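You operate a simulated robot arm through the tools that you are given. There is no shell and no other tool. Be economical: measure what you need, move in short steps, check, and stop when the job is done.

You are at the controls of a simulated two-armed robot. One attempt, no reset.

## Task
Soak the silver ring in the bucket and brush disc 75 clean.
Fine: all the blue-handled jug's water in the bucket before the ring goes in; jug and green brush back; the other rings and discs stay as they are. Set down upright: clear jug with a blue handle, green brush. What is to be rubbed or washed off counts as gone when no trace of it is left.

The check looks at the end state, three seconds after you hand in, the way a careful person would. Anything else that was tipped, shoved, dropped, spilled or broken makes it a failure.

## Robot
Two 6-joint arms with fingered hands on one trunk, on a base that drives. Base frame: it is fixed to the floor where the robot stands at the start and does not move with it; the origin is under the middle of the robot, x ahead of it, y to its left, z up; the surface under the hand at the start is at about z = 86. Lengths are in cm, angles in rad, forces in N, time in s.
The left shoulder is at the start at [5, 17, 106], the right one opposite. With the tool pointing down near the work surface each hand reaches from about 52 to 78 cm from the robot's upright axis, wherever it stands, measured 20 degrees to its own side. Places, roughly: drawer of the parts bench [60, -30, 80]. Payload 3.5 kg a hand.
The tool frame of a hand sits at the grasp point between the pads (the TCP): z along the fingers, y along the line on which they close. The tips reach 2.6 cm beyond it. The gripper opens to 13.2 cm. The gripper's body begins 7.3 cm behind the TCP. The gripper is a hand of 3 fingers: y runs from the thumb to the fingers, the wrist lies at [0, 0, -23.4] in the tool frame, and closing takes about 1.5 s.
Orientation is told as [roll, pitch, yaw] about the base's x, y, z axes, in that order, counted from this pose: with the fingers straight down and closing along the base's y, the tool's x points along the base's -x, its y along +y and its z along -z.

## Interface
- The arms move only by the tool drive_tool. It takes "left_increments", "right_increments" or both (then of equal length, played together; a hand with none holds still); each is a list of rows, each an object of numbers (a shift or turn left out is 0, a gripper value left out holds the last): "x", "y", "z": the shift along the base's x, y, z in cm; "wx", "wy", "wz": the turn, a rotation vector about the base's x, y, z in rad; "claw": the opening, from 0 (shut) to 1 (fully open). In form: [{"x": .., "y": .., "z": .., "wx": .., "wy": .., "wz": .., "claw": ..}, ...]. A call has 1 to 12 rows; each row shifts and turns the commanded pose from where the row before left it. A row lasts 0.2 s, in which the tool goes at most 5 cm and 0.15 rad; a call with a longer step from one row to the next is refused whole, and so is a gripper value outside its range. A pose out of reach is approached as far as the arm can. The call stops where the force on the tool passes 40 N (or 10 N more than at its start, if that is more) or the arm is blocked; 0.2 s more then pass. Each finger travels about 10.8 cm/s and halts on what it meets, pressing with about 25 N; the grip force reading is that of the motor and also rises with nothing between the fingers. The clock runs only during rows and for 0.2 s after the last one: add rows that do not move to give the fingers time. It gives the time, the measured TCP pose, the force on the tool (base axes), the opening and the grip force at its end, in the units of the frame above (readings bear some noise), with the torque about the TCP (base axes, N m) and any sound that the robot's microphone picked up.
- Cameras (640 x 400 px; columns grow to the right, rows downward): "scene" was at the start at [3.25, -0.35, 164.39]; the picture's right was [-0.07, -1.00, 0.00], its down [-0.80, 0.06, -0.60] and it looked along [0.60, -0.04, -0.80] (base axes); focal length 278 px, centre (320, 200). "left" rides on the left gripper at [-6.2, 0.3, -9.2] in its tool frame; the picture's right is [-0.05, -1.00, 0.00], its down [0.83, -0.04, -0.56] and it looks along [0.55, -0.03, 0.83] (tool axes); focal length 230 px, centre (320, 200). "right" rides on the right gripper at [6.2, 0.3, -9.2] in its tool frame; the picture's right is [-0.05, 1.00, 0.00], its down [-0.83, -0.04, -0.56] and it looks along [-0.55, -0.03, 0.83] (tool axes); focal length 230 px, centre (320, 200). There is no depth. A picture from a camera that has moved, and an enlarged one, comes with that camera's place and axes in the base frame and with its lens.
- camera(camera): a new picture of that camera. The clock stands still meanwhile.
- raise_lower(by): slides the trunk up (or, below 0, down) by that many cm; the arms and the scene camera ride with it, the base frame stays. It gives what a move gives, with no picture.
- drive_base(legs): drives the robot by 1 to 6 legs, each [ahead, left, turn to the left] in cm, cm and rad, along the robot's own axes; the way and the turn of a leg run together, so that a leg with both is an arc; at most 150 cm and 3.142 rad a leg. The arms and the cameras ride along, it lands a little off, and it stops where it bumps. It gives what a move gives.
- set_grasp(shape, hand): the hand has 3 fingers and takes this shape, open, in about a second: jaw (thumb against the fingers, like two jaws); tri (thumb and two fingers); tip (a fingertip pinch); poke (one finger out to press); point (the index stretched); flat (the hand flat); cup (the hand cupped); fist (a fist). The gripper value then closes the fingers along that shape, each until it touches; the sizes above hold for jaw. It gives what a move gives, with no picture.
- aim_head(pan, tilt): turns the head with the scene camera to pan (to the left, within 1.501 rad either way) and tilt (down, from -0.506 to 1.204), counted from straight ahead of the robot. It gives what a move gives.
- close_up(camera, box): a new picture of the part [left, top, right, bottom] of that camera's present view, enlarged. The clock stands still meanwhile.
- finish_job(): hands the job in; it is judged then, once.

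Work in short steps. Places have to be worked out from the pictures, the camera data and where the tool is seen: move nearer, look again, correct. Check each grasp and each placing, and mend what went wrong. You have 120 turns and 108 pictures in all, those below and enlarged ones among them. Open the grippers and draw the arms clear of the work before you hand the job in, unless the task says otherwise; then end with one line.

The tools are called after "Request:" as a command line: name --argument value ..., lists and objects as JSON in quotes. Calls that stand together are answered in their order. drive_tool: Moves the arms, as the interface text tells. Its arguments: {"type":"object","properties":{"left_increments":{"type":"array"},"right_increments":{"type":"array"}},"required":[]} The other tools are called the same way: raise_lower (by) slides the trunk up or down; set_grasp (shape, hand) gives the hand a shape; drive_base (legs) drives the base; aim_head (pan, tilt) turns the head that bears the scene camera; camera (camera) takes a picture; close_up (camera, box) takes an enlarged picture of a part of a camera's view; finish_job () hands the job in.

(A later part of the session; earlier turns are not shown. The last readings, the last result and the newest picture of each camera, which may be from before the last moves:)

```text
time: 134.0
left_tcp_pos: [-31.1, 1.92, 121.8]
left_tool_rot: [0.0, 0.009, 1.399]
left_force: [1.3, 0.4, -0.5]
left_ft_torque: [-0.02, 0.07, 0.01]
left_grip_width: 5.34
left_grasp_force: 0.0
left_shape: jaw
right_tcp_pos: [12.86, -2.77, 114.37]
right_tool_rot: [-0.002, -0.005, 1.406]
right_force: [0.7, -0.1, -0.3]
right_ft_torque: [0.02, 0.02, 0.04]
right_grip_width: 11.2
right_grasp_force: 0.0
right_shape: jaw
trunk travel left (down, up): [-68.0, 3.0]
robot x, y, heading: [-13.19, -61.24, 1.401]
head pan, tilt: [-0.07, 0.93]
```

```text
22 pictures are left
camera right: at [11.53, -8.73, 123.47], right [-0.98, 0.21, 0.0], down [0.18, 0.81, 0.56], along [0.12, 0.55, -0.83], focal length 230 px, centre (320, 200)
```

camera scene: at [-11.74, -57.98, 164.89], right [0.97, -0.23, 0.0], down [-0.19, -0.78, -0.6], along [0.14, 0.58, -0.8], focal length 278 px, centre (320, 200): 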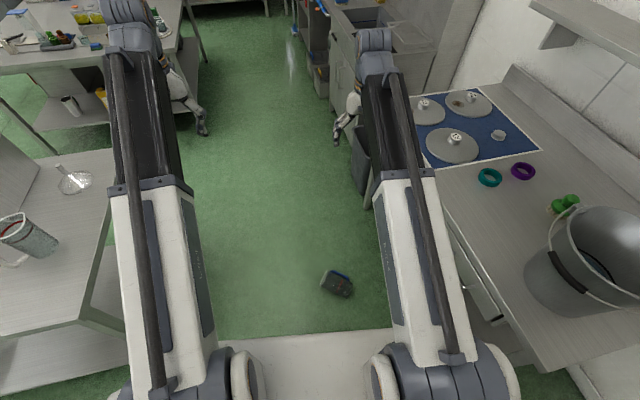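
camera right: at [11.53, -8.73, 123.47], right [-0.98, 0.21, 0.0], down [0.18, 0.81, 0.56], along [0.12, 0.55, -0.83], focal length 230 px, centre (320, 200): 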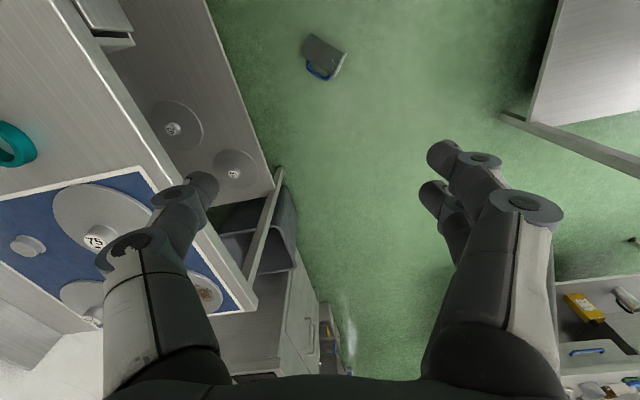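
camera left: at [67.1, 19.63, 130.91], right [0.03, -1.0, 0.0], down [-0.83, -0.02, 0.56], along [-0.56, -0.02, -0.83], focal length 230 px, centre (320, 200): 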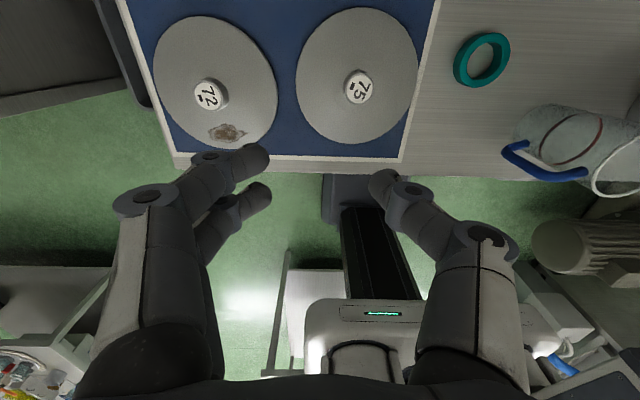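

Request:
raise_lower --by -35

Request:
raise_lower --by -25

Request:
camera --camera "right"

```text
time: 137.4
left_tcp_pos: [-31.17, 1.84, 86.81]
left_tool_rot: [-0.002, 0.007, 1.398]
left_force: [-0.6, 0.6, -0.4]
left_ft_torque: [-0.01, 0.0, 0.0]
left_grip_width: 5.33
left_grasp_force: 0.1
left_shape: jaw
right_tcp_pos: [12.79, -2.74, 79.42]
right_tool_rot: [-0.003, -0.006, 1.407]
right_force: [-0.1, 0.4, 0.3]
right_ft_torque: [-0.01, -0.02, -0.01]
right_grip_width: 11.2
right_grasp_force: 0.0
right_shape: jaw
trunk travel left (down, up): [-33.0, 38.0]
robot x, y, heading: [-12.91, -61.45, 1.402]
head pan, tilt: [-0.07, 0.93]
```

```text
time: 140.0
left_tcp_pos: [-31.22, 1.92, 61.8]
left_tool_rot: [0.0, 0.009, 1.397]
left_force: [-0.6, 0.6, -0.4]
left_ft_torque: [-0.02, 0.0, 0.01]
left_grip_width: 5.36
left_grasp_force: 0.1
left_shape: jaw
right_tcp_pos: [12.74, -2.76, 54.33]
right_tool_rot: [-0.003, -0.006, 1.406]
right_force: [0.1, 0.0, -0.2]
right_ft_torque: [0.01, 0.0, -0.04]
right_grip_width: 11.19
right_grasp_force: 0.0
right_shape: jaw
trunk travel left (down, up): [-8.0, 63.0]
robot x, y, heading: [-12.77, -61.54, 1.405]
head pan, tilt: [-0.07, 0.93]
```

```text
21 pictures are left
camera right: at [11.4, -8.73, 63.5], right [-0.98, 0.21, 0.0], down [0.18, 0.81, 0.56], along [0.12, 0.55, -0.83], focal length 230 px, centre (320, 200)
```

right: 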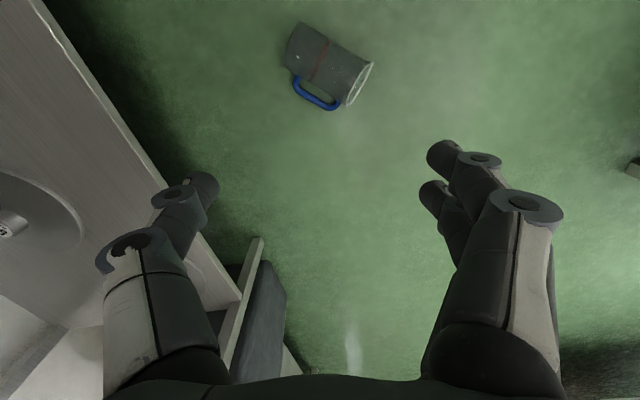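

Jug axis angle ≈139°, centre ≈(9.9,-4.6), handle toward +x+y. Turn the hand +1.02 rad so it closes across the body with the thumb in the handle gap, and descend part way.

Request:
raise_lower --by -7

Request:
drive_tool --right_increments '[{"wz": 0.1457, "x": -1.4, "y": -1, "claw": 0.81}, {"wz": 0.1457, "x": -1.4, "y": -0.9}, {"wz": 0.1457}, {"wz": 0.1457}, {"wz": 0.1457}, {"wz": 0.1457}, {"wz": 0.1457}, {"z": -4.5}, {"z": -4.5}, {"z": -4.5}, {"z": -4.5}, {}]'

Request:
camera --camera "right"

```text
time: 141.1
left_tcp_pos: [-31.37, 1.93, 54.86]
left_tool_rot: [-0.001, 0.008, 1.397]
left_force: [-0.7, 0.0, 0.2]
left_ft_torque: [-0.01, 0.0, -0.02]
left_grip_width: 5.3
left_grasp_force: 0.0
left_shape: jaw
right_tcp_pos: [12.7, -2.66, 47.38]
right_tool_rot: [-0.003, -0.006, 1.406]
right_force: [-0.3, 0.0, 0.3]
right_ft_torque: [0.01, 0.01, 0.0]
right_grip_width: 11.2
right_grasp_force: 0.0
right_shape: jaw
trunk travel left (down, up): [-1.0, 70.0]
robot x, y, heading: [-12.74, -61.24, 1.403]
head pan, tilt: [-0.07, 0.93]
```

```text
time: 143.7
left_tcp_pos: [-31.28, 1.87, 54.83]
left_tool_rot: [-0.002, 0.008, 1.398]
left_force: [0.1, 0.4, 0.4]
left_ft_torque: [-0.01, -0.02, 0.04]
left_grip_width: 5.33
left_grasp_force: 0.0
left_shape: jaw
right_tcp_pos: [9.68, -4.4, 29.27]
right_tool_rot: [-0.003, -0.005, 2.428]
right_force: [0.6, 0.3, -0.3]
right_ft_torque: [-0.01, -0.03, 0.02]
right_grip_width: 10.72
right_grasp_force: 0.1
right_shape: jaw
trunk travel left (down, up): [-1.0, 70.0]
robot x, y, heading: [-12.89, -61.53, 1.396]
head pan, tilt: [-0.07, 0.93]
```

```text
20 pictures are left
camera right: at [14.13, -8.74, 38.46], right [-0.69, -0.72, 0.0], down [-0.6, 0.57, 0.56], along [-0.4, 0.39, -0.83], focal length 230 px, centre (320, 200)
```

right: 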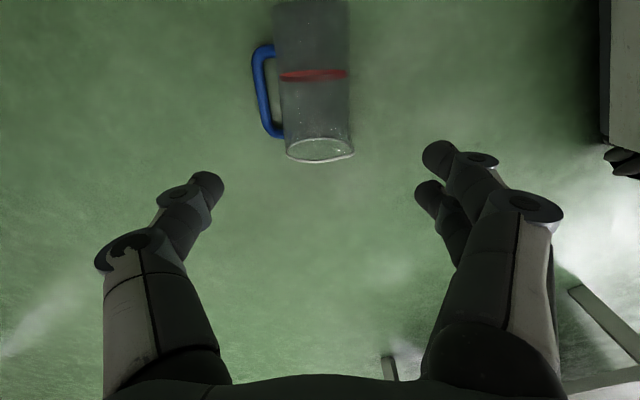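

Well aligned; handle droops to the floor so the thumb fits above the bar. Shift along the axis and descend to z≈11.

Request:
drive_tool --right_increments '[{"x": 1.6, "y": -0.3, "z": -3.5}, {"z": -4.5}, {"z": -4.5}, {"z": -4.5}, {"z": -1.5}, {}]'

Request:
camera --camera "right"

```text
time: 145.1
left_tcp_pos: [-31.31, 1.92, 54.82]
left_tool_rot: [-0.002, 0.008, 1.396]
left_force: [0.0, 0.3, -0.7]
left_ft_torque: [0.02, -0.01, 0.0]
left_grip_width: 5.33
left_grasp_force: 0.0
left_shape: jaw
right_tcp_pos: [11.51, -4.84, 10.81]
right_tool_rot: [-0.004, -0.004, 2.429]
right_force: [-0.9, -0.3, 0.3]
right_ft_torque: [0.03, 0.01, -0.02]
right_grip_width: 10.69
right_grasp_force: 0.1
right_shape: jaw
trunk travel left (down, up): [-1.0, 70.0]
robot x, y, heading: [-12.8, -61.51, 1.406]
head pan, tilt: [-0.07, 0.93]
```

```text
19 pictures are left
camera right: at [15.97, -9.14, 19.95], right [-0.69, -0.72, 0.0], down [-0.6, 0.57, 0.56], along [-0.4, 0.39, -0.83], focal length 230 px, centre (320, 200)
```

right: 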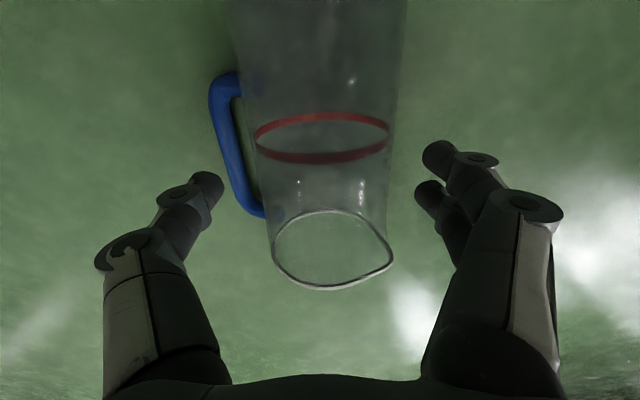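

Thumb will pass just above the drooping handle bar. Centre by 0.5 cm and descend to z≈5.5.

Request:
drive_tool --right_increments '[{"x": -0.33, "y": -0.38, "z": -2}, {"z": -2}, {"z": -1}, {"z": -0.3}, {}]'

Request:
camera --camera "right"

```text
time: 146.3
left_tcp_pos: [-31.27, 1.96, 54.86]
left_tool_rot: [-0.002, 0.009, 1.398]
left_force: [0.1, 0.2, 0.3]
left_ft_torque: [0.0, -0.01, -0.03]
left_grip_width: 5.31
left_grasp_force: 0.1
left_shape: jaw
right_tcp_pos: [11.23, -5.19, 5.63]
right_tool_rot: [-0.003, -0.005, 2.427]
right_force: [0.1, 0.3, 0.1]
right_ft_torque: [0.0, 0.02, 0.0]
right_grip_width: 10.71
right_grasp_force: 0.1
right_shape: jaw
trunk travel left (down, up): [-1.0, 70.0]
robot x, y, heading: [-12.6, -61.91, 1.403]
head pan, tilt: [-0.07, 0.93]
```

```text
18 pictures are left
camera right: at [15.74, -9.48, 14.75], right [-0.69, -0.72, 0.0], down [-0.6, 0.57, 0.56], along [-0.4, 0.39, -0.83], focal length 230 px, centre (320, 200)
```

right: 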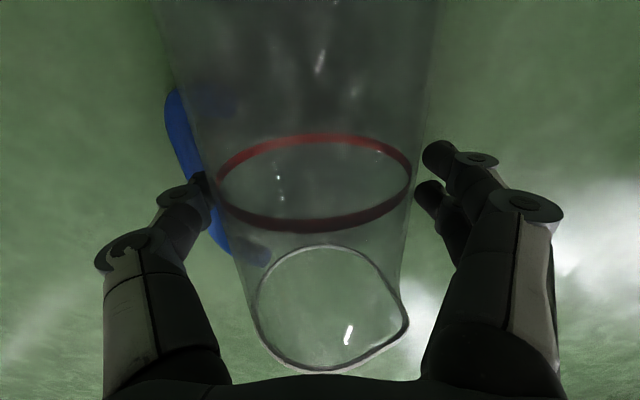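

Fingers straddle the body above the handle bar, no contact force. Close the grip.

Request:
drive_tool --right_increments '[{"claw": 0.75}, {"claw": 0.7}, {"claw": 0.65}, {"claw": 0.6}, {"claw": 0.5}, {"claw": 0.4}, {"claw": 0.3}, {}, {}, {}]'

Request:
drive_tool --right_increments '[{"z": 1}, {"z": 2}, {"z": 3}, {"z": 4}, {"z": 4}, {}]'

Request:
camera --camera "right"

```text
time: 148.5
left_tcp_pos: [-31.26, 1.91, 54.79]
left_tool_rot: [-0.001, 0.009, 1.396]
left_force: [-0.2, -0.1, -0.3]
left_ft_torque: [-0.02, 0.02, 0.01]
left_grip_width: 5.34
left_grasp_force: 0.0
left_shape: jaw
right_tcp_pos: [11.27, -5.17, 5.6]
right_tool_rot: [-0.004, -0.005, 2.428]
right_force: [0.1, -0.1, 0.7]
right_ft_torque: [0.0, 0.03, 0.01]
right_grip_width: 8.46
right_grasp_force: 25.2
right_shape: jaw
trunk travel left (down, up): [-1.0, 70.0]
robot x, y, heading: [-13.0, -61.25, 1.403]
head pan, tilt: [-0.07, 0.93]
```

```text
time: 149.9
left_tcp_pos: [-31.29, 1.99, 54.83]
left_tool_rot: [-0.002, 0.009, 1.399]
left_force: [-0.4, -1.0, 0.5]
left_ft_torque: [-0.01, 0.0, -0.02]
left_grip_width: 5.36
left_grasp_force: 0.1
left_shape: jaw
right_tcp_pos: [11.71, -5.41, 19.66]
right_tool_rot: [-0.003, -0.005, 2.428]
right_force: [-0.8, 0.2, -1.9]
right_ft_torque: [-0.03, -0.01, -0.01]
right_grip_width: 8.47
right_grasp_force: 24.6
right_shape: jaw
trunk travel left (down, up): [-1.0, 70.0]
robot x, y, heading: [-12.86, -61.14, 1.399]
head pan, tilt: [-0.07, 0.93]
```

```text
17 pictures are left
camera right: at [16.16, -9.62, 28.8], right [-0.69, -0.72, 0.0], down [-0.6, 0.57, 0.56], along [-0.4, 0.39, -0.83], focal length 230 px, centre (320, 200)
```

right: 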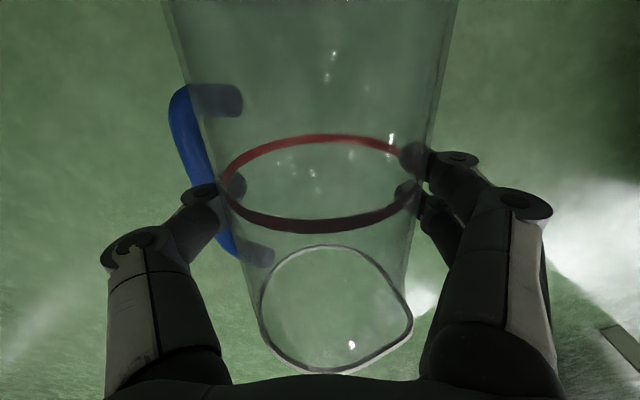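

Jug is held and whole. Raise arm and trunk before turning it upright.

Request:
drive_tool --right_increments '[{"z": 4.5}, {"z": 4.5}, {"z": 4.5}, {"z": 4.5}, {"z": 4.5}, {"z": 4.5}, {}]'

Request:
raise_lower --by 38

Request:
drive_tool --right_increments '[{"wx": 0.0937, "wy": 0.1078, "z": 1.5}, {"wx": 0.0937, "wy": 0.1078, "z": 1.5}, {"wx": 0.0937, "wy": 0.1078, "z": 1.5}, {"wx": 0.0937, "wy": 0.1078, "z": 1.5}, {"wx": 0.0937, "wy": 0.1078, "z": 1.5}, {"wx": 0.0937, "wy": 0.1078, "z": 1.5}, {"wx": 0.0937, "wy": 0.1078, "z": 1}, {"wx": 0.0937, "wy": 0.1078}, {"wx": 0.0937, "wy": 0.1078}, {"wx": 0.0937, "wy": 0.1078}, {"wx": 0.0937, "wy": 0.1078}, {}]'

Request:
camera --camera "scene"

```text
time: 151.5
left_tcp_pos: [-31.19, 1.93, 54.89]
left_tool_rot: [-0.004, 0.009, 1.398]
left_force: [-0.1, 0.2, -1.6]
left_ft_torque: [0.0, -0.01, 0.02]
left_grip_width: 5.32
left_grasp_force: 0.1
left_shape: jaw
right_tcp_pos: [11.12, -5.31, 46.32]
right_tool_rot: [-0.002, -0.006, 2.428]
right_force: [0.1, -0.6, -1.6]
right_ft_torque: [-0.03, 0.03, -0.02]
right_grip_width: 8.42
right_grasp_force: 25.0
right_shape: jaw
trunk travel left (down, up): [-1.0, 70.0]
robot x, y, heading: [-12.97, -61.33, 1.401]
head pan, tilt: [-0.07, 0.93]
```

```text
time: 155.2
left_tcp_pos: [-31.28, 1.94, 92.9]
left_tool_rot: [0.0, 0.008, 1.399]
left_force: [0.2, -0.4, -0.3]
left_ft_torque: [0.03, 0.01, 0.02]
left_grip_width: 5.33
left_grasp_force: 0.0
left_shape: jaw
right_tcp_pos: [11.16, -5.3, 84.15]
right_tool_rot: [-0.004, -0.005, 2.427]
right_force: [0.0, 0.2, -1.0]
right_ft_torque: [-0.02, -0.02, -0.01]
right_grip_width: 8.45
right_grasp_force: 25.0
right_shape: jaw
trunk travel left (down, up): [-39.0, 32.0]
robot x, y, heading: [-13.17, -61.29, 1.405]
head pan, tilt: [-0.07, 0.93]
```

```text
time: 157.8
left_tcp_pos: [-31.26, 1.91, 92.78]
left_tool_rot: [-0.002, 0.01, 1.396]
left_force: [-0.3, 0.4, 0.2]
left_ft_torque: [0.01, -0.01, 0.01]
left_grip_width: 5.34
left_grasp_force: 0.1
left_shape: jaw
right_tcp_pos: [11.08, -5.28, 96.22]
right_tool_rot: [1.756, -1.561, 0.666]
right_force: [0.0, -0.5, -1.3]
right_ft_torque: [-0.02, 0.01, 0.0]
right_grip_width: 8.41
right_grasp_force: 24.8
right_shape: jaw
right hand out of reach, approached as far as the arm can: row 11
trunk travel left (down, up): [-39.0, 32.0]
robot x, y, heading: [-12.76, -61.62, 1.406]
head pan, tilt: [-0.07, 0.93]
```

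```text
16 pictures are left
camera scene: at [-11.92, -57.99, 135.89], right [0.97, -0.23, 0.0], down [-0.19, -0.78, -0.6], along [0.14, 0.58, -0.8], focal length 278 px, centre (320, 200)
```

scene: 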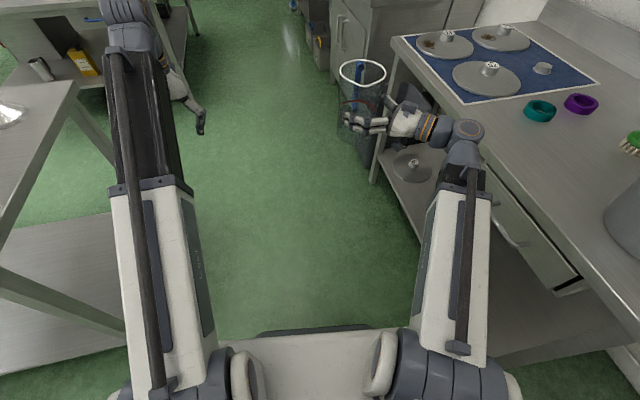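

Jug is upright in the hand. Move away from the bench, then turn the robot back to face the table.

Request:
drive_base --legs '[[0, 22, 0]]'

Request:
drive_base --legs '[[0, 0, -1.403]]'

Request:
raise_lower --by 12

```text
time: 159.5
left_tcp_pos: [-53.22, 5.42, 92.8]
left_tool_rot: [-0.002, 0.009, 1.403]
left_force: [0.0, 0.2, 0.4]
left_ft_torque: [0.03, 0.02, -0.03]
left_grip_width: 5.38
left_grasp_force: 0.0
left_shape: jaw
right_tcp_pos: [-10.86, -1.67, 95.92]
right_tool_rot: [1.546, -1.562, 0.88]
right_force: [0.3, -0.8, -0.9]
right_ft_torque: [-0.04, 0.03, -0.02]
right_grip_width: 8.43
right_grasp_force: 24.5
right_shape: jaw
trunk travel left (down, up): [-39.0, 32.0]
robot x, y, heading: [-34.47, -57.92, 1.405]
head pan, tilt: [-0.07, 0.93]
```

```text
time: 163.3
left_tcp_pos: [24.31, -28.19, 92.86]
left_tool_rot: [-0.003, 0.008, 0.011]
left_force: [0.4, -0.4, -0.1]
left_ft_torque: [0.0, 0.03, 0.01]
left_grip_width: 5.32
left_grasp_force: 0.0
left_shape: jaw
right_tcp_pos: [24.86, -71.14, 96.07]
right_tool_rot: [1.531, -1.562, -0.496]
right_force: [0.0, -0.1, -0.9]
right_ft_torque: [-0.02, 0.04, 0.0]
right_grip_width: 8.42
right_grasp_force: 25.2
right_shape: jaw
trunk travel left (down, up): [-39.0, 32.0]
robot x, y, heading: [-34.63, -57.6, 0.021]
head pan, tilt: [-0.07, 0.93]
```

```text
time: 164.8
left_tcp_pos: [24.32, -28.18, 104.79]
left_tool_rot: [-0.002, 0.008, 0.01]
left_force: [-0.9, 0.5, 0.2]
left_ft_torque: [-0.04, 0.0, 0.02]
left_grip_width: 5.33
left_grasp_force: 0.1
left_shape: jaw
right_tcp_pos: [24.78, -71.13, 107.93]
right_tool_rot: [1.521, -1.56, -0.488]
right_force: [-0.6, 0.6, -1.2]
right_ft_torque: [-0.01, 0.04, 0.01]
right_grip_width: 8.41
right_grasp_force: 24.7
right_shape: jaw
trunk travel left (down, up): [-51.0, 20.0]
robot x, y, heading: [-34.02, -57.61, 0.018]
head pan, tilt: [-0.07, 0.93]
```

Turn the hand to point ~40° left, extend, and raise the left hand for safety.

Request:
drive_tool --right_increments '[{"wz": -0.11, "x": 3.5, "y": 1.5}, {"wz": -0.11, "x": 3.5, "y": 2}, {"wz": -0.11, "x": 3.5, "y": 2}, {}]' --left_increments '[{"z": 4}, {"z": 4}, {"z": 4}, {}]'

Request:
drive_base --legs '[[0, 42, 0]]'

Request:
camera --camera "scene"

```text
time: 165.8
left_tcp_pos: [28.81, -27.2, 108.42]
left_tool_rot: [0.005, -0.016, 0.01]
left_force: [-0.2, 0.4, -0.1]
left_ft_torque: [-0.01, 0.01, 0.0]
left_grip_width: 5.33
left_grasp_force: 0.1
left_shape: jaw
left hand out of reach, approached as far as the arm can: row 1, 2, 3
right_tcp_pos: [35.33, -65.76, 108.09]
right_tool_rot: [1.514, -1.563, -0.809]
right_force: [-0.6, 0.5, -1.0]
right_ft_torque: [0.01, 0.02, -0.02]
right_grip_width: 8.41
right_grasp_force: 25.4
right_shape: jaw
trunk travel left (down, up): [-51.0, 20.0]
robot x, y, heading: [-34.52, -57.91, 0.015]
head pan, tilt: [-0.07, 0.93]
```

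```text
time: 168.4
left_tcp_pos: [27.62, 17.21, 108.37]
left_tool_rot: [0.004, -0.016, 0.019]
left_force: [0.4, 0.3, 0.9]
left_ft_torque: [0.0, 0.03, 0.03]
left_grip_width: 5.32
left_grasp_force: 0.1
left_shape: jaw
right_tcp_pos: [34.52, -21.39, 108.26]
right_tool_rot: [1.511, -1.562, -0.802]
right_force: [-0.4, -0.2, -0.5]
right_ft_torque: [0.04, 0.03, 0.03]
right_grip_width: 8.4
right_grasp_force: 24.9
right_shape: jaw
trunk travel left (down, up): [-51.0, 20.0]
robot x, y, heading: [-35.35, -13.88, 0.027]
head pan, tilt: [-0.07, 0.93]
```

```text
15 pictures are left
camera scene: at [-32.18, -14.23, 147.89], right [-0.05, -1.0, 0.0], down [-0.8, 0.04, -0.6], along [0.6, -0.03, -0.8], focal length 278 px, centre (320, 200)
```

scene: 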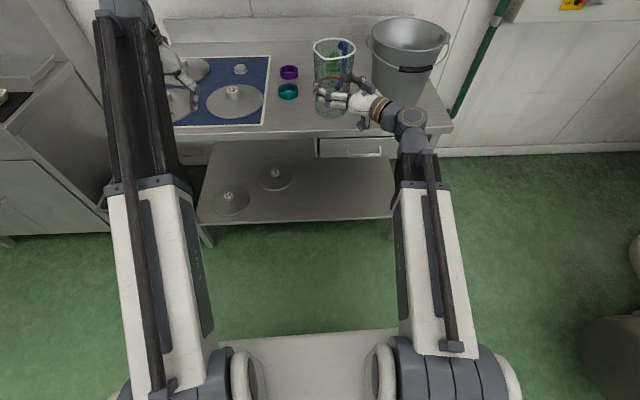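

Jug is upright, handle toward +x. Drive forward to its spot.

Request:
drive_base --legs '[[0, 0, -0.027], [19.5, 0, 0]]'

```text
time: 170.4
left_tcp_pos: [48.01, 15.63, 108.37]
left_tool_rot: [0.005, -0.014, -0.009]
left_force: [-0.2, 0.3, -0.5]
left_ft_torque: [-0.02, 0.02, -0.01]
left_grip_width: 5.33
left_grasp_force: 0.0
left_shape: jaw
right_tcp_pos: [53.82, -23.22, 108.2]
right_tool_rot: [1.491, -1.563, -0.808]
right_force: [-0.4, 0.4, -1.6]
right_ft_torque: [0.04, 0.04, 0.0]
right_grip_width: 8.41
right_grasp_force: 25.2
right_shape: jaw
trunk travel left (down, up): [-51.0, 20.0]
robot x, y, heading: [-15.7, -13.87, 0.002]
head pan, tilt: [-0.07, 0.93]
```

Nudge y and lower the trunk 10.5 cm, then check height.

Request:
drive_tool --right_increments '[{"y": -0.9}, {}]'

Request:
raise_lower --by -10.5

Request:
close_up --camera "scene" --box '[260, 60, 440, 220]'

```text
time: 171.0
left_tcp_pos: [47.86, 15.51, 108.37]
left_tool_rot: [0.003, -0.015, -0.008]
left_force: [0.0, -0.5, 0.4]
left_ft_torque: [0.0, 0.01, -0.01]
left_grip_width: 5.35
left_grasp_force: 0.0
left_shape: jaw
right_tcp_pos: [53.55, -24.14, 108.17]
right_tool_rot: [1.516, -1.561, -0.832]
right_force: [-0.3, 0.1, -1.2]
right_ft_torque: [0.01, 0.01, -0.01]
right_grip_width: 8.42
right_grasp_force: 24.8
right_shape: jaw
trunk travel left (down, up): [-51.0, 20.0]
robot x, y, heading: [-16.07, -14.3, -0.005]
head pan, tilt: [-0.07, 0.93]
```

```text
time: 172.3
left_tcp_pos: [47.96, 15.53, 97.81]
left_tool_rot: [0.004, -0.016, -0.008]
left_force: [0.5, 0.8, -0.3]
left_ft_torque: [0.03, -0.01, 0.0]
left_grip_width: 5.34
left_grasp_force: 0.0
left_shape: jaw
right_tcp_pos: [53.61, -24.09, 97.62]
right_tool_rot: [1.526, -1.563, -0.838]
right_force: [-0.3, 0.1, -0.6]
right_ft_torque: [0.03, 0.03, 0.01]
right_grip_width: 8.4
right_grasp_force: 25.6
right_shape: jaw
trunk travel left (down, up): [-40.5, 30.5]
robot x, y, heading: [-16.08, -13.95, 0.002]
head pan, tilt: [-0.07, 0.93]
```

```text
2.50 times, centred on (350, 140) of scene
camera zoom: at [-12.71, -14.38, 137.4], right [-0.07, -1.0, 0.0], down [-0.8, 0.06, -0.6], along [0.6, -0.04, -0.8], focal length 694 px, centre (245, 350)
```

zoom: 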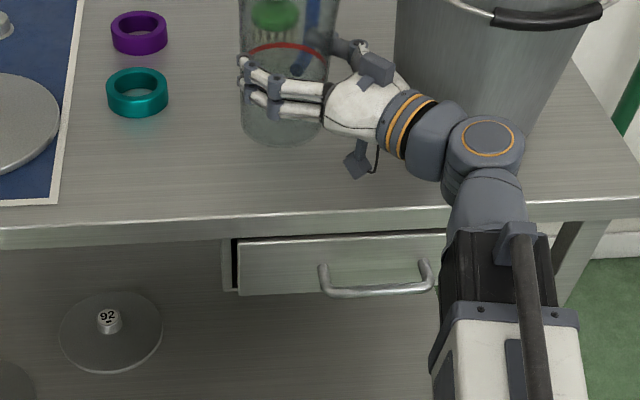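

Near the table. Lower by the trunk in small steps until contact.

Request:
raise_lower --by -1.5

Request:
raise_lower --by -0.5

Request:
raise_lower --by -0.3

```text
time: 173.0
left_tcp_pos: [47.93, 15.51, 96.33]
left_tool_rot: [0.003, -0.015, -0.01]
left_force: [0.1, -0.1, 0.5]
left_ft_torque: [0.01, 0.0, 0.03]
left_grip_width: 5.34
left_grasp_force: 0.0
left_shape: jaw
right_tcp_pos: [53.63, -24.06, 96.24]
right_tool_rot: [1.525, -1.561, -0.837]
right_force: [-0.4, -0.1, -1.6]
right_ft_torque: [0.04, 0.01, 0.06]
right_grip_width: 8.42
right_grasp_force: 25.2
right_shape: jaw
trunk travel left (down, up): [-39.0, 32.0]
robot x, y, heading: [-15.93, -14.09, -0.004]
head pan, tilt: [-0.07, 0.93]
```

```text
time: 173.5
left_tcp_pos: [47.95, 15.51, 95.85]
left_tool_rot: [0.003, -0.017, -0.008]
left_force: [0.5, -0.2, -0.3]
left_ft_torque: [0.0, 0.0, -0.02]
left_grip_width: 5.35
left_grasp_force: 0.1
left_shape: jaw
right_tcp_pos: [53.6, -24.09, 95.62]
right_tool_rot: [1.522, -1.562, -0.836]
right_force: [0.2, 0.0, -1.2]
right_ft_torque: [-0.02, 0.05, 0.01]
right_grip_width: 8.43
right_grasp_force: 25.5
right_shape: jaw
trunk travel left (down, up): [-38.5, 32.5]
robot x, y, heading: [-15.75, -13.94, -0.002]
head pan, tilt: [-0.07, 0.93]
```

```text
time: 174.0
left_tcp_pos: [47.97, 15.55, 95.64]
left_tool_rot: [0.004, -0.015, -0.008]
left_force: [-0.2, 1.5, -0.7]
left_ft_torque: [0.02, -0.03, 0.0]
left_grip_width: 5.3
left_grasp_force: 0.1
left_shape: jaw
right_tcp_pos: [53.59, -24.08, 95.39]
right_tool_rot: [1.52, -1.561, -0.835]
right_force: [-0.3, 0.8, -1.0]
right_ft_torque: [0.01, 0.0, 0.01]
right_grip_width: 8.42
right_grasp_force: 25.3
right_shape: jaw
trunk travel left (down, up): [-38.2, 32.8]
robot x, y, heading: [-16.18, -13.91, 0.0]
head pan, tilt: [-0.07, 0.93]
```

Request:
raise_lower --by -0.3

Request:
raise_lower --by -0.3

```text
time: 174.6
left_tcp_pos: [47.96, 15.42, 95.3]
left_tool_rot: [0.003, -0.016, -0.01]
left_force: [-0.4, 0.4, -0.3]
left_ft_torque: [0.01, 0.0, 0.01]
left_grip_width: 5.33
left_grasp_force: 0.1
left_shape: jaw
right_tcp_pos: [53.53, -24.12, 95.11]
right_tool_rot: [1.522, -1.563, -0.835]
right_force: [-0.3, 0.0, -0.3]
right_ft_torque: [-0.02, 0.03, 0.02]
right_grip_width: 8.43
right_grasp_force: 24.4
right_shape: jaw
trunk travel left (down, up): [-37.9, 33.1]
robot x, y, heading: [-16.42, -14.08, 0.003]
head pan, tilt: [-0.07, 0.93]
```

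```text
time: 175.1
left_tcp_pos: [47.89, 15.48, 94.93]
left_tool_rot: [0.004, -0.014, -0.01]
left_force: [0.1, 0.9, 0.1]
left_ft_torque: [0.0, 0.01, 0.03]
left_grip_width: 5.37
left_grasp_force: 0.0
left_shape: jaw
right_tcp_pos: [53.59, -24.14, 94.83]
right_tool_rot: [1.519, -1.562, -0.833]
right_force: [-0.7, 0.0, -1.6]
right_ft_torque: [0.02, 0.0, -0.01]
right_grip_width: 8.42
right_grasp_force: 25.0
right_shape: jaw
trunk travel left (down, up): [-37.6, 33.4]
robot x, y, heading: [-16.27, -14.11, -0.002]
head pan, tilt: [-0.07, 0.93]
```

Request:
raise_lower --by -0.4

Request:
raise_lower --by -0.3

Request:
camera --camera "left"

```text
time: 175.6
left_tcp_pos: [47.92, 15.54, 94.51]
left_tool_rot: [0.002, -0.018, -0.01]
left_force: [0.4, 0.2, 0.3]
left_ft_torque: [0.02, 0.01, 0.02]
left_grip_width: 5.34
left_grasp_force: 0.1
left_shape: jaw
right_tcp_pos: [53.65, -24.18, 94.4]
right_tool_rot: [1.522, -1.562, -0.833]
right_force: [0.2, 0.9, 0.2]
right_ft_torque: [0.01, 0.02, 0.02]
right_grip_width: 8.39
right_grasp_force: 24.9
right_shape: jaw
trunk travel left (down, up): [-37.2, 33.8]
robot x, y, heading: [-15.99, -13.89, -0.002]
head pan, tilt: [-0.07, 0.93]
```

```text
time: 176.1
left_tcp_pos: [47.9, 15.52, 94.28]
left_tool_rot: [0.004, -0.016, -0.009]
left_force: [0.1, 0.2, 0.4]
left_ft_torque: [0.0, 0.0, 0.0]
left_grip_width: 5.33
left_grasp_force: 0.2
left_shape: jaw
right_tcp_pos: [53.62, -24.15, 94.36]
right_tool_rot: [1.937, -1.564, -1.253]
right_force: [6.6, -1.3, 19.1]
right_ft_torque: [-1.45, 1.23, 0.59]
right_grip_width: 8.42
right_grasp_force: 25.1
right_shape: jaw
trunk travel left (down, up): [-36.9, 34.1]
robot x, y, heading: [-15.94, -14.01, -0.011]
head pan, tilt: [-0.07, 0.93]
```

```text
13 pictures are left
camera left: at [53.94, 15.8, 103.66], right [0.04, -1.0, 0.0], down [-0.84, -0.04, 0.54], along [-0.54, -0.02, -0.84], focal length 230 px, centre (320, 200)
```

left: 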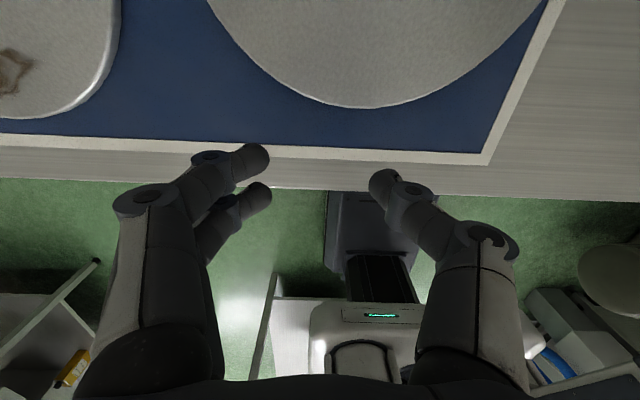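

The torque says the hand's camera housing touched the table behind, not the jug. Raise 0.4 and look with that low camera at the jug's bottom gap.

Request:
raise_lower --by 0.5

Request:
camera --camera "right"

```text
time: 176.7
left_tcp_pos: [47.91, 15.45, 94.76]
left_tool_rot: [0.003, -0.016, -0.009]
left_force: [-0.4, -0.5, 0.7]
left_ft_torque: [0.01, 0.02, 0.03]
left_grip_width: 5.34
left_grasp_force: 0.1
left_shape: jaw
right_tcp_pos: [53.66, -24.13, 94.5]
right_tool_rot: [1.378, -1.56, -0.691]
right_force: [0.0, 0.4, -1.7]
right_ft_torque: [0.0, 0.03, -0.01]
right_grip_width: 8.4
right_grasp_force: 24.6
right_shape: jaw
trunk travel left (down, up): [-37.4, 33.6]
robot x, y, heading: [-16.2, -13.92, 0.001]
head pan, tilt: [-0.07, 0.93]
```

```text
12 pictures are left
camera right: at [46.23, -29.66, 88.29], right [-0.63, 0.77, 0.06], down [-0.4, -0.39, 0.83], along [0.67, 0.5, 0.55], focal length 230 px, centre (320, 200)
```

right: 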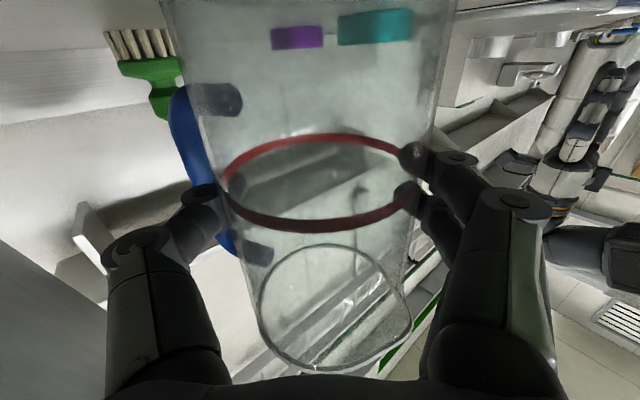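

Gap under the jug is small (<1 cm). Tip the hand down by 0.06 rad to lift the camera housing, then lower until the jug touches.

Request:
drive_tool --right_increments '[{"wx": -0.038, "wy": 0.046}, {}]'

Request:
raise_lower --by -0.4

Request:
raise_lower --by -0.3

```text
time: 177.3
left_tcp_pos: [47.84, 15.45, 94.85]
left_tool_rot: [0.002, -0.018, -0.008]
left_force: [-0.4, -0.1, 0.0]
left_ft_torque: [0.0, 0.0, 0.03]
left_grip_width: 5.32
left_grasp_force: 0.1
left_shape: jaw
right_tcp_pos: [53.6, -24.08, 94.55]
right_tool_rot: [0.139, -1.509, 0.547]
right_force: [0.4, -0.7, -1.5]
right_ft_torque: [-0.03, 0.01, -0.01]
right_grip_width: 8.41
right_grasp_force: 25.1
right_shape: jaw
trunk travel left (down, up): [-37.4, 33.6]
robot x, y, heading: [-15.95, -14.23, 0.004]
head pan, tilt: [-0.07, 0.93]
```

```text
time: 177.8
left_tcp_pos: [47.89, 15.42, 94.44]
left_tool_rot: [0.004, -0.015, -0.01]
left_force: [0.8, 0.9, 0.4]
left_ft_torque: [0.0, 0.05, 0.02]
left_grip_width: 5.33
left_grasp_force: 0.0
left_shape: jaw
right_tcp_pos: [53.54, -24.16, 94.23]
right_tool_rot: [0.125, -1.512, 0.558]
right_force: [-2.2, -1.2, 7.4]
right_ft_torque: [0.02, -0.24, -0.04]
right_grip_width: 8.4
right_grasp_force: 25.2
right_shape: jaw
trunk travel left (down, up): [-37.0, 34.0]
robot x, y, heading: [-16.06, -14.22, -0.001]
head pan, tilt: [-0.07, 0.93]
```

```text
time: 178.3
left_tcp_pos: [47.88, 15.52, 94.18]
left_tool_rot: [0.004, -0.017, -0.009]
left_force: [0.4, 0.0, 0.4]
left_ft_torque: [0.01, -0.01, -0.03]
left_grip_width: 5.32
left_grasp_force: 0.0
left_shape: jaw
right_tcp_pos: [53.46, -24.09, 94.22]
right_tool_rot: [0.121, -1.516, 0.565]
right_force: [-0.4, -1.2, 22.3]
right_ft_torque: [-0.01, -0.53, -0.02]
right_grip_width: 8.42
right_grasp_force: 24.9
right_shape: jaw
trunk travel left (down, up): [-36.7, 34.3]
robot x, y, heading: [-16.0, -14.34, -0.001]
head pan, tilt: [-0.07, 0.93]
```

Now the jug itself is on the table. Ease up slightly and open slowly.

Request:
raise_lower --by 0.3

Request:
drive_tool --right_increments '[{"claw": 0.66}, {"claw": 0.69}, {"claw": 0.73}, {"claw": 0.77}, {"claw": 0.8}, {}, {}]'

Request:
camera --camera "right"

```text
time: 178.8
left_tcp_pos: [47.87, 15.47, 94.44]
left_tool_rot: [0.004, -0.016, -0.007]
left_force: [0.7, 0.1, 0.3]
left_ft_torque: [0.02, 0.02, 0.0]
left_grip_width: 5.33
left_grasp_force: 0.1
left_shape: jaw
right_tcp_pos: [53.57, -24.12, 94.13]
right_tool_rot: [0.124, -1.511, 0.562]
right_force: [-1.4, -2.5, 15.7]
right_ft_torque: [-0.04, -0.43, -0.02]
right_grip_width: 8.42
right_grasp_force: 24.9
right_shape: jaw
trunk travel left (down, up): [-37.0, 34.0]
robot x, y, heading: [-15.89, -13.84, -0.003]
head pan, tilt: [-0.07, 0.93]
```

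```text
time: 180.4
left_tcp_pos: [47.94, 15.54, 94.34]
left_tool_rot: [0.004, -0.015, -0.01]
left_force: [-0.4, -1.2, -0.2]
left_ft_torque: [0.01, -0.01, 0.02]
left_grip_width: 5.36
left_grasp_force: 0.0
left_shape: jaw
right_tcp_pos: [53.47, -24.12, 94.14]
right_tool_rot: [0.133, -1.511, 0.552]
right_force: [-0.3, -0.3, 0.8]
right_ft_torque: [-0.01, -0.02, -0.01]
right_grip_width: 10.53
right_grasp_force: 0.1
right_shape: jaw
trunk travel left (down, up): [-37.0, 34.0]
robot x, y, heading: [-16.01, -13.87, -0.004]
head pan, tilt: [-0.07, 0.93]
```

```text
11 pictures are left
camera right: at [45.97, -29.86, 88.5], right [-0.63, 0.77, 0.06], down [-0.36, -0.36, 0.86], along [0.69, 0.52, 0.5], focal length 230 px, centre (320, 200)
```

right: 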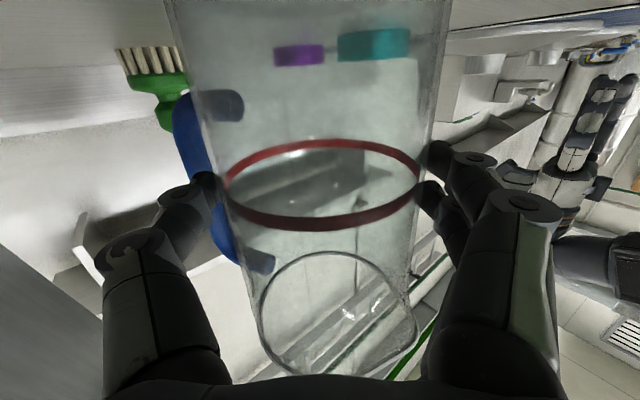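

Jug stands free. Withdraw straight back along the hand's pointing direction.

Request:
drive_tool --right_increments '[{"x": -1.2, "y": -0.98}, {"x": -1.9, "y": -1.56}, {"x": -1.9, "y": -1.56}, {"x": -1.9, "y": -1.56}, {"x": -1.9, "y": -1.56}, {"x": -1.9, "y": -1.56}, {}]'

Request:
camera --camera "scene"

```text
time: 182.0
left_tcp_pos: [47.95, 15.49, 94.44]
left_tool_rot: [0.004, -0.016, -0.009]
left_force: [-0.7, 0.1, 0.2]
left_ft_torque: [0.0, 0.01, 0.0]
left_grip_width: 5.31
left_grasp_force: 0.1
left_shape: jaw
right_tcp_pos: [44.8, -33.91, 94.51]
right_tool_rot: [0.137, -1.51, 0.552]
right_force: [-0.4, -0.2, -0.1]
right_ft_torque: [0.0, 0.0, 0.02]
right_grip_width: 10.55
right_grasp_force: 0.0
right_shape: jaw
right hand out of reach, approached as far as the arm can: row 5, 6
trunk travel left (down, up): [-37.0, 34.0]
robot x, y, heading: [-16.01, -13.92, -0.005]
head pan, tilt: [-0.07, 0.93]
```

```text
10 pictures are left
camera scene: at [-12.72, -14.39, 133.89], right [-0.07, -1.0, 0.0], down [-0.8, 0.06, -0.6], along [0.6, -0.04, -0.8], focal length 278 px, centre (320, 200)
```

scene: 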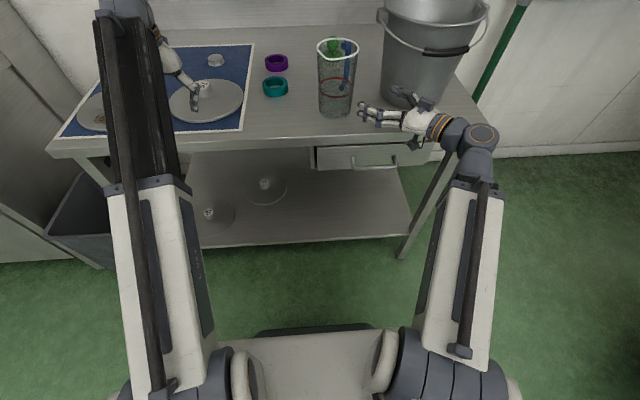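

Jug stands upright on its spot but with the handle turned away (≈-20° instead of ≈104°). I'll turn it with a top-down rim grasp of the left hand. First back off 12 cm and only then raise.

Request:
drive_base --legs '[[-12, 0, 0]]'

Request:
raise_lower --by 33

Request:
close_up --camera "scene" --box '[240, 60, 440, 200]'

```text
time: 183.3
left_tcp_pos: [36.18, 15.5, 94.41]
left_tool_rot: [0.005, -0.015, -0.009]
left_force: [-0.3, 0.3, 0.5]
left_ft_torque: [0.01, 0.03, 0.02]
left_grip_width: 5.34
left_grasp_force: 0.1
left_shape: jaw
right_tcp_pos: [33.12, -33.94, 94.53]
right_tool_rot: [0.135, -1.51, 0.552]
right_force: [-0.3, 0.0, -0.1]
right_ft_torque: [0.0, -0.01, -0.02]
right_grip_width: 10.53
right_grasp_force: 0.0
right_shape: jaw
trunk travel left (down, up): [-37.0, 34.0]
robot x, y, heading: [-27.69, -14.35, -0.002]
head pan, tilt: [-0.07, 0.93]
```

```text
time: 186.5
left_tcp_pos: [36.32, 15.47, 127.45]
left_tool_rot: [0.005, -0.015, -0.008]
left_force: [-0.6, 0.4, 0.4]
left_ft_torque: [0.0, -0.03, 0.02]
left_grip_width: 5.3
left_grasp_force: 0.2
left_shape: jaw
right_tcp_pos: [33.1, -33.9, 127.46]
right_tool_rot: [0.136, -1.51, 0.553]
right_force: [0.6, -0.7, 0.7]
right_ft_torque: [0.02, -0.03, 0.03]
right_grip_width: 10.56
right_grasp_force: 0.0
right_shape: jaw
trunk travel left (down, up): [-70.0, 1.0]
robot x, y, heading: [-27.68, -14.13, -0.003]
head pan, tilt: [-0.07, 0.93]
```

```text
2.86 times, centred on (340, 130) of scene
camera zoom: at [-24.5, -14.36, 166.89], right [-0.07, -1.0, 0.0], down [-0.8, 0.06, -0.6], along [0.6, -0.04, -0.8], focal length 793 px, centre (263, 400)
```

zoom: 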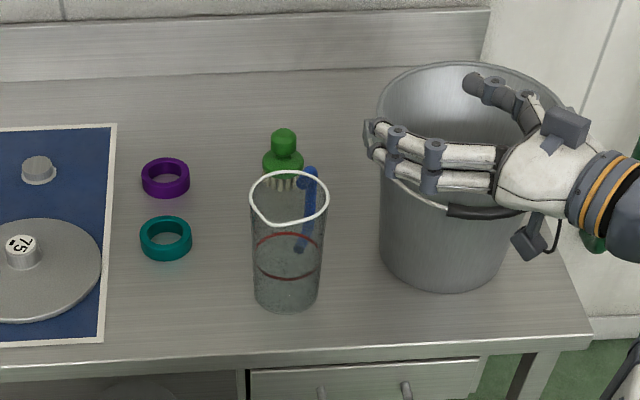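

Jug axis ≈(54.1,-23.6), handle at about -22°. Bring the left hand over it: drive forward/right, open and turn to yaw -55°.

Request:
drive_base --legs '[[19.5, -27, 0]]'

Request:
drive_tool --left_increments '[{"wz": -0.137, "claw": 1.0}, {"wz": -0.137}, {"wz": -0.137}, {"wz": -0.137}, {"wz": -0.137}, {"wz": -0.137}, {"wz": -0.137}, {}]'

```text
time: 188.7
left_tcp_pos: [55.41, -11.55, 127.31]
left_tool_rot: [0.005, -0.014, 0.001]
left_force: [-0.8, 0.6, 0.8]
left_ft_torque: [0.04, 0.01, 0.01]
left_grip_width: 5.33
left_grasp_force: 0.2
left_shape: jaw
right_tcp_pos: [52.85, -60.98, 127.38]
right_tool_rot: [0.146, -1.51, 0.549]
right_force: [0.1, -0.3, -0.3]
right_ft_torque: [-0.01, -0.02, 0.0]
right_grip_width: 10.53
right_grasp_force: 0.0
right_shape: jaw
trunk travel left (down, up): [-70.0, 1.0]
robot x, y, heading: [-8.15, -41.68, 0.009]
head pan, tilt: [-0.07, 0.93]
```

```text
time: 190.5
left_tcp_pos: [55.53, -11.55, 127.42]
left_tool_rot: [0.011, -0.016, -0.963]
left_force: [-0.4, 0.6, 0.0]
left_ft_torque: [0.01, 0.03, 0.04]
left_grip_width: 13.2
left_grasp_force: 0.0
left_shape: jaw
right_tcp_pos: [52.71, -60.96, 127.58]
right_tool_rot: [0.137, -1.509, 0.56]
right_force: [0.5, 0.5, -0.6]
right_ft_torque: [0.0, -0.01, -0.02]
right_grip_width: 10.55
right_grasp_force: 0.1
right_shape: jaw
trunk travel left (down, up): [-70.0, 1.0]
robot x, y, heading: [-8.21, -41.49, 0.003]
head pan, tilt: [-0.07, 0.93]
```

Move over the jug at z≈113 and check alignment.

Request:
drive_tool --left_increments '[{"x": -0.7, "y": -4}, {"x": -0.7, "y": -4}, {"y": -4.05}, {"z": -4.5}, {"z": -4.5}, {"z": -4.5}, {}]'

Request:
camera --camera "left"

```text
time: 192.1
left_tcp_pos: [54.4, -23.51, 113.37]
left_tool_rot: [0.006, -0.015, -0.96]
left_force: [0.1, 0.1, 0.7]
left_ft_torque: [-0.01, -0.01, 0.0]
left_grip_width: 13.19
left_grasp_force: 0.1
left_shape: jaw
left hand out of reach, approached as far as the arm can: row 1
right_tcp_pos: [52.76, -60.86, 127.38]
right_tool_rot: [0.137, -1.51, 0.559]
right_force: [0.6, 0.4, 0.8]
right_ft_torque: [-0.01, -0.01, 0.02]
right_grip_width: 10.53
right_grasp_force: 0.0
right_shape: jaw
trunk travel left (down, up): [-70.0, 1.0]
robot x, y, heading: [-8.37, -41.52, 0.008]
head pan, tilt: [-0.07, 0.93]
```

```text
8 pictures are left
camera left: at [58.07, -28.28, 122.61], right [-0.79, -0.62, 0.0], down [-0.52, 0.66, 0.54], along [-0.33, 0.43, -0.84], focal length 230 px, centre (320, 200)
```

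left: 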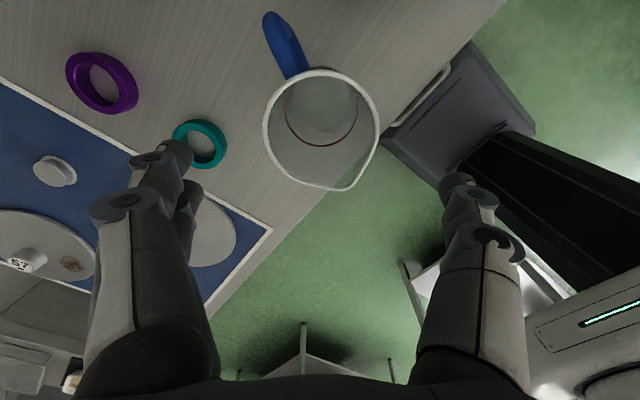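

Rim centre ≈(54.8,-24.1), handle at -24°, well off the finger line. Small shift and descend around the rim.

Request:
drive_tool --left_increments '[{"x": 0.4, "y": -0.5, "z": -3}, {"z": -3}, {"z": -3}, {"z": -3}, {}]'

Request:
camera --camera "left"

```text
time: 193.3
left_tcp_pos: [54.33, -24.25, 101.42]
left_tool_rot: [0.007, -0.016, -0.959]
left_force: [0.1, -0.9, 0.3]
left_ft_torque: [0.01, 0.0, 0.0]
left_grip_width: 13.18
left_grasp_force: 0.0
left_shape: jaw
right_tcp_pos: [52.76, -60.73, 127.43]
right_tool_rot: [0.137, -1.509, 0.561]
right_force: [0.5, -0.5, 0.5]
right_ft_torque: [0.0, 0.0, 0.0]
right_grip_width: 10.57
right_grasp_force: 0.0
right_shape: jaw
trunk travel left (down, up): [-70.0, 1.0]
robot x, y, heading: [-8.27, -41.48, 0.003]
head pan, tilt: [-0.07, 0.93]
```

```text
7 pictures are left
camera left: at [58.14, -29.0, 110.82], right [-0.79, -0.62, 0.0], down [-0.52, 0.66, 0.54], along [-0.33, 0.43, -0.84], focal length 230 px, centre (320, 200)
```

left: 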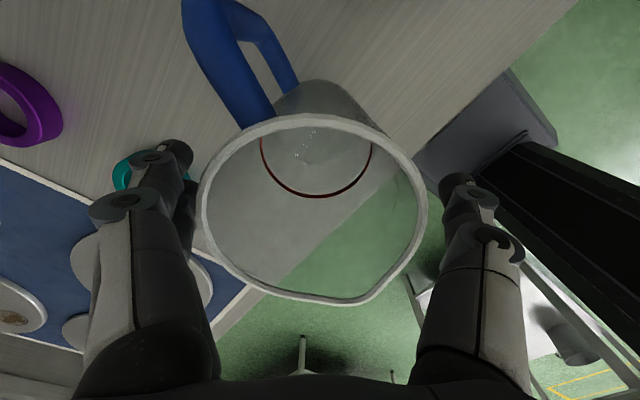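

Fingers surround the rim. Tiny centring shift and close.

Request:
drive_tool --left_increments '[{"x": 0.6, "y": -0.4}, {"claw": 0.9}, {"claw": 0.84}, {"claw": 0.8}, {"claw": 0.76}, {"claw": 0.7}, {"claw": 0.6}, {"claw": 0.5}, {}, {}, {}]'

Request:
drive_tool --left_increments '[{"z": 0.5}, {"z": 0.7}, {"z": 0.8}, {}]'

Request:
camera --camera "left"

```text
time: 195.7
left_tcp_pos: [55.04, -24.53, 101.58]
left_tool_rot: [0.005, -0.016, -0.96]
left_force: [-0.8, -0.6, 0.5]
left_ft_torque: [-0.01, 0.02, -0.02]
left_grip_width: 8.16
left_grasp_force: 25.1
left_shape: jaw
right_tcp_pos: [52.81, -60.88, 127.48]
right_tool_rot: [0.138, -1.508, 0.557]
right_force: [-0.1, 0.2, -0.1]
right_ft_torque: [0.0, 0.01, 0.0]
right_grip_width: 10.55
right_grasp_force: 0.1
right_shape: jaw
trunk travel left (down, up): [-70.0, 1.0]
robot x, y, heading: [-8.24, -41.45, 0.009]
head pan, tilt: [-0.07, 0.93]
```

```text
time: 196.7
left_tcp_pos: [55.16, -24.6, 103.43]
left_tool_rot: [0.003, -0.015, -0.959]
left_force: [0.1, 0.2, -1.6]
left_ft_torque: [0.01, 0.0, 0.02]
left_grip_width: 8.15
left_grasp_force: 24.8
left_shape: jaw
right_tcp_pos: [52.75, -60.93, 127.51]
right_tool_rot: [0.134, -1.509, 0.56]
right_force: [-0.3, -0.5, -0.4]
right_ft_torque: [0.01, 0.02, -0.02]
right_grip_width: 10.54
right_grasp_force: 0.0
right_shape: jaw
trunk travel left (down, up): [-70.0, 1.0]
robot x, y, heading: [-8.22, -41.5, 0.006]
head pan, tilt: [-0.07, 0.93]
```

```text
6 pictures are left
camera left: at [59.0, -29.29, 112.74], right [-0.79, -0.62, 0.0], down [-0.52, 0.66, 0.54], along [-0.33, 0.43, -0.84], focal length 230 px, centre (320, 200)
```

left: 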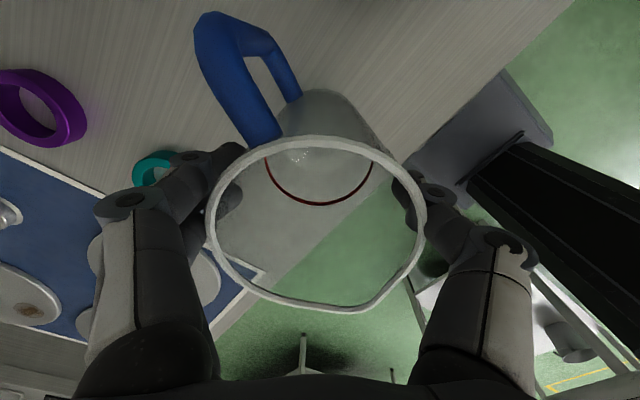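

Jug lifted 1.9 cm, held. Rotate it +2.2 rad with a compensating shift so the axis ends at (54.3,-23.5).

Request:
drive_tool --left_increments '[{"wz": 0.146}, {"wz": 0.146}, {"wz": 0.146}, {"wz": 0.146}, {"wz": 0.146}, {"wz": 0.146}, {"wz": 0.146}, {"wz": 0.146}, {"wz": 0.146}, {}]'

Request:
drive_tool --left_increments '[{"wz": 0.146, "x": -0.2, "y": 0.5}, {"wz": 0.146, "x": -0.2, "y": 0.5}, {"wz": 0.146, "x": -0.2, "y": 0.5}, {"wz": 0.146, "y": 0.5}, {"wz": 0.146, "y": 0.4}, {"wz": 0.146}, {}]'

Request:
camera --camera "left"

```text
time: 198.9
left_tcp_pos: [55.32, -24.48, 103.28]
left_tool_rot: [0.003, -0.016, 0.357]
left_force: [0.3, -0.4, -2.2]
left_ft_torque: [-0.02, 0.01, -0.02]
left_grip_width: 8.15
left_grasp_force: 24.8
left_shape: jaw
right_tcp_pos: [52.76, -60.81, 127.43]
right_tool_rot: [0.136, -1.509, 0.559]
right_force: [0.6, -0.1, -0.3]
right_ft_torque: [-0.01, 0.04, 0.02]
right_grip_width: 10.51
right_grasp_force: 0.0
right_shape: jaw
trunk travel left (down, up): [-70.0, 1.0]
robot x, y, heading: [-7.93, -41.79, 0.009]
head pan, tilt: [-0.07, 0.93]
```

```text
time: 200.5
left_tcp_pos: [54.62, -21.97, 103.37]
left_tool_rot: [0.005, -0.016, 1.234]
left_force: [-0.3, -0.3, -1.0]
left_ft_torque: [-0.03, -0.01, 0.02]
left_grip_width: 8.15
left_grasp_force: 24.9
left_shape: jaw
right_tcp_pos: [52.8, -60.85, 127.53]
right_tool_rot: [0.135, -1.508, 0.56]
right_force: [-0.5, 0.1, -0.1]
right_ft_torque: [0.02, 0.04, 0.01]
right_grip_width: 10.55
right_grasp_force: 0.0
right_shape: jaw
trunk travel left (down, up): [-70.0, 1.0]
robot x, y, heading: [-7.77, -41.74, 0.007]
head pan, tilt: [-0.07, 0.93]
```

```text
5 pictures are left
camera left: at [56.43, -16.26, 112.63], right [0.96, -0.28, 0.0], down [-0.23, -0.81, 0.54], along [-0.16, -0.52, -0.84], focal length 230 px, centre (320, 200)
```

left: 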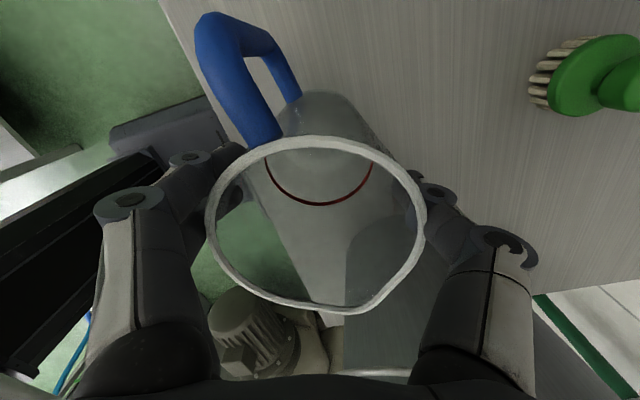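

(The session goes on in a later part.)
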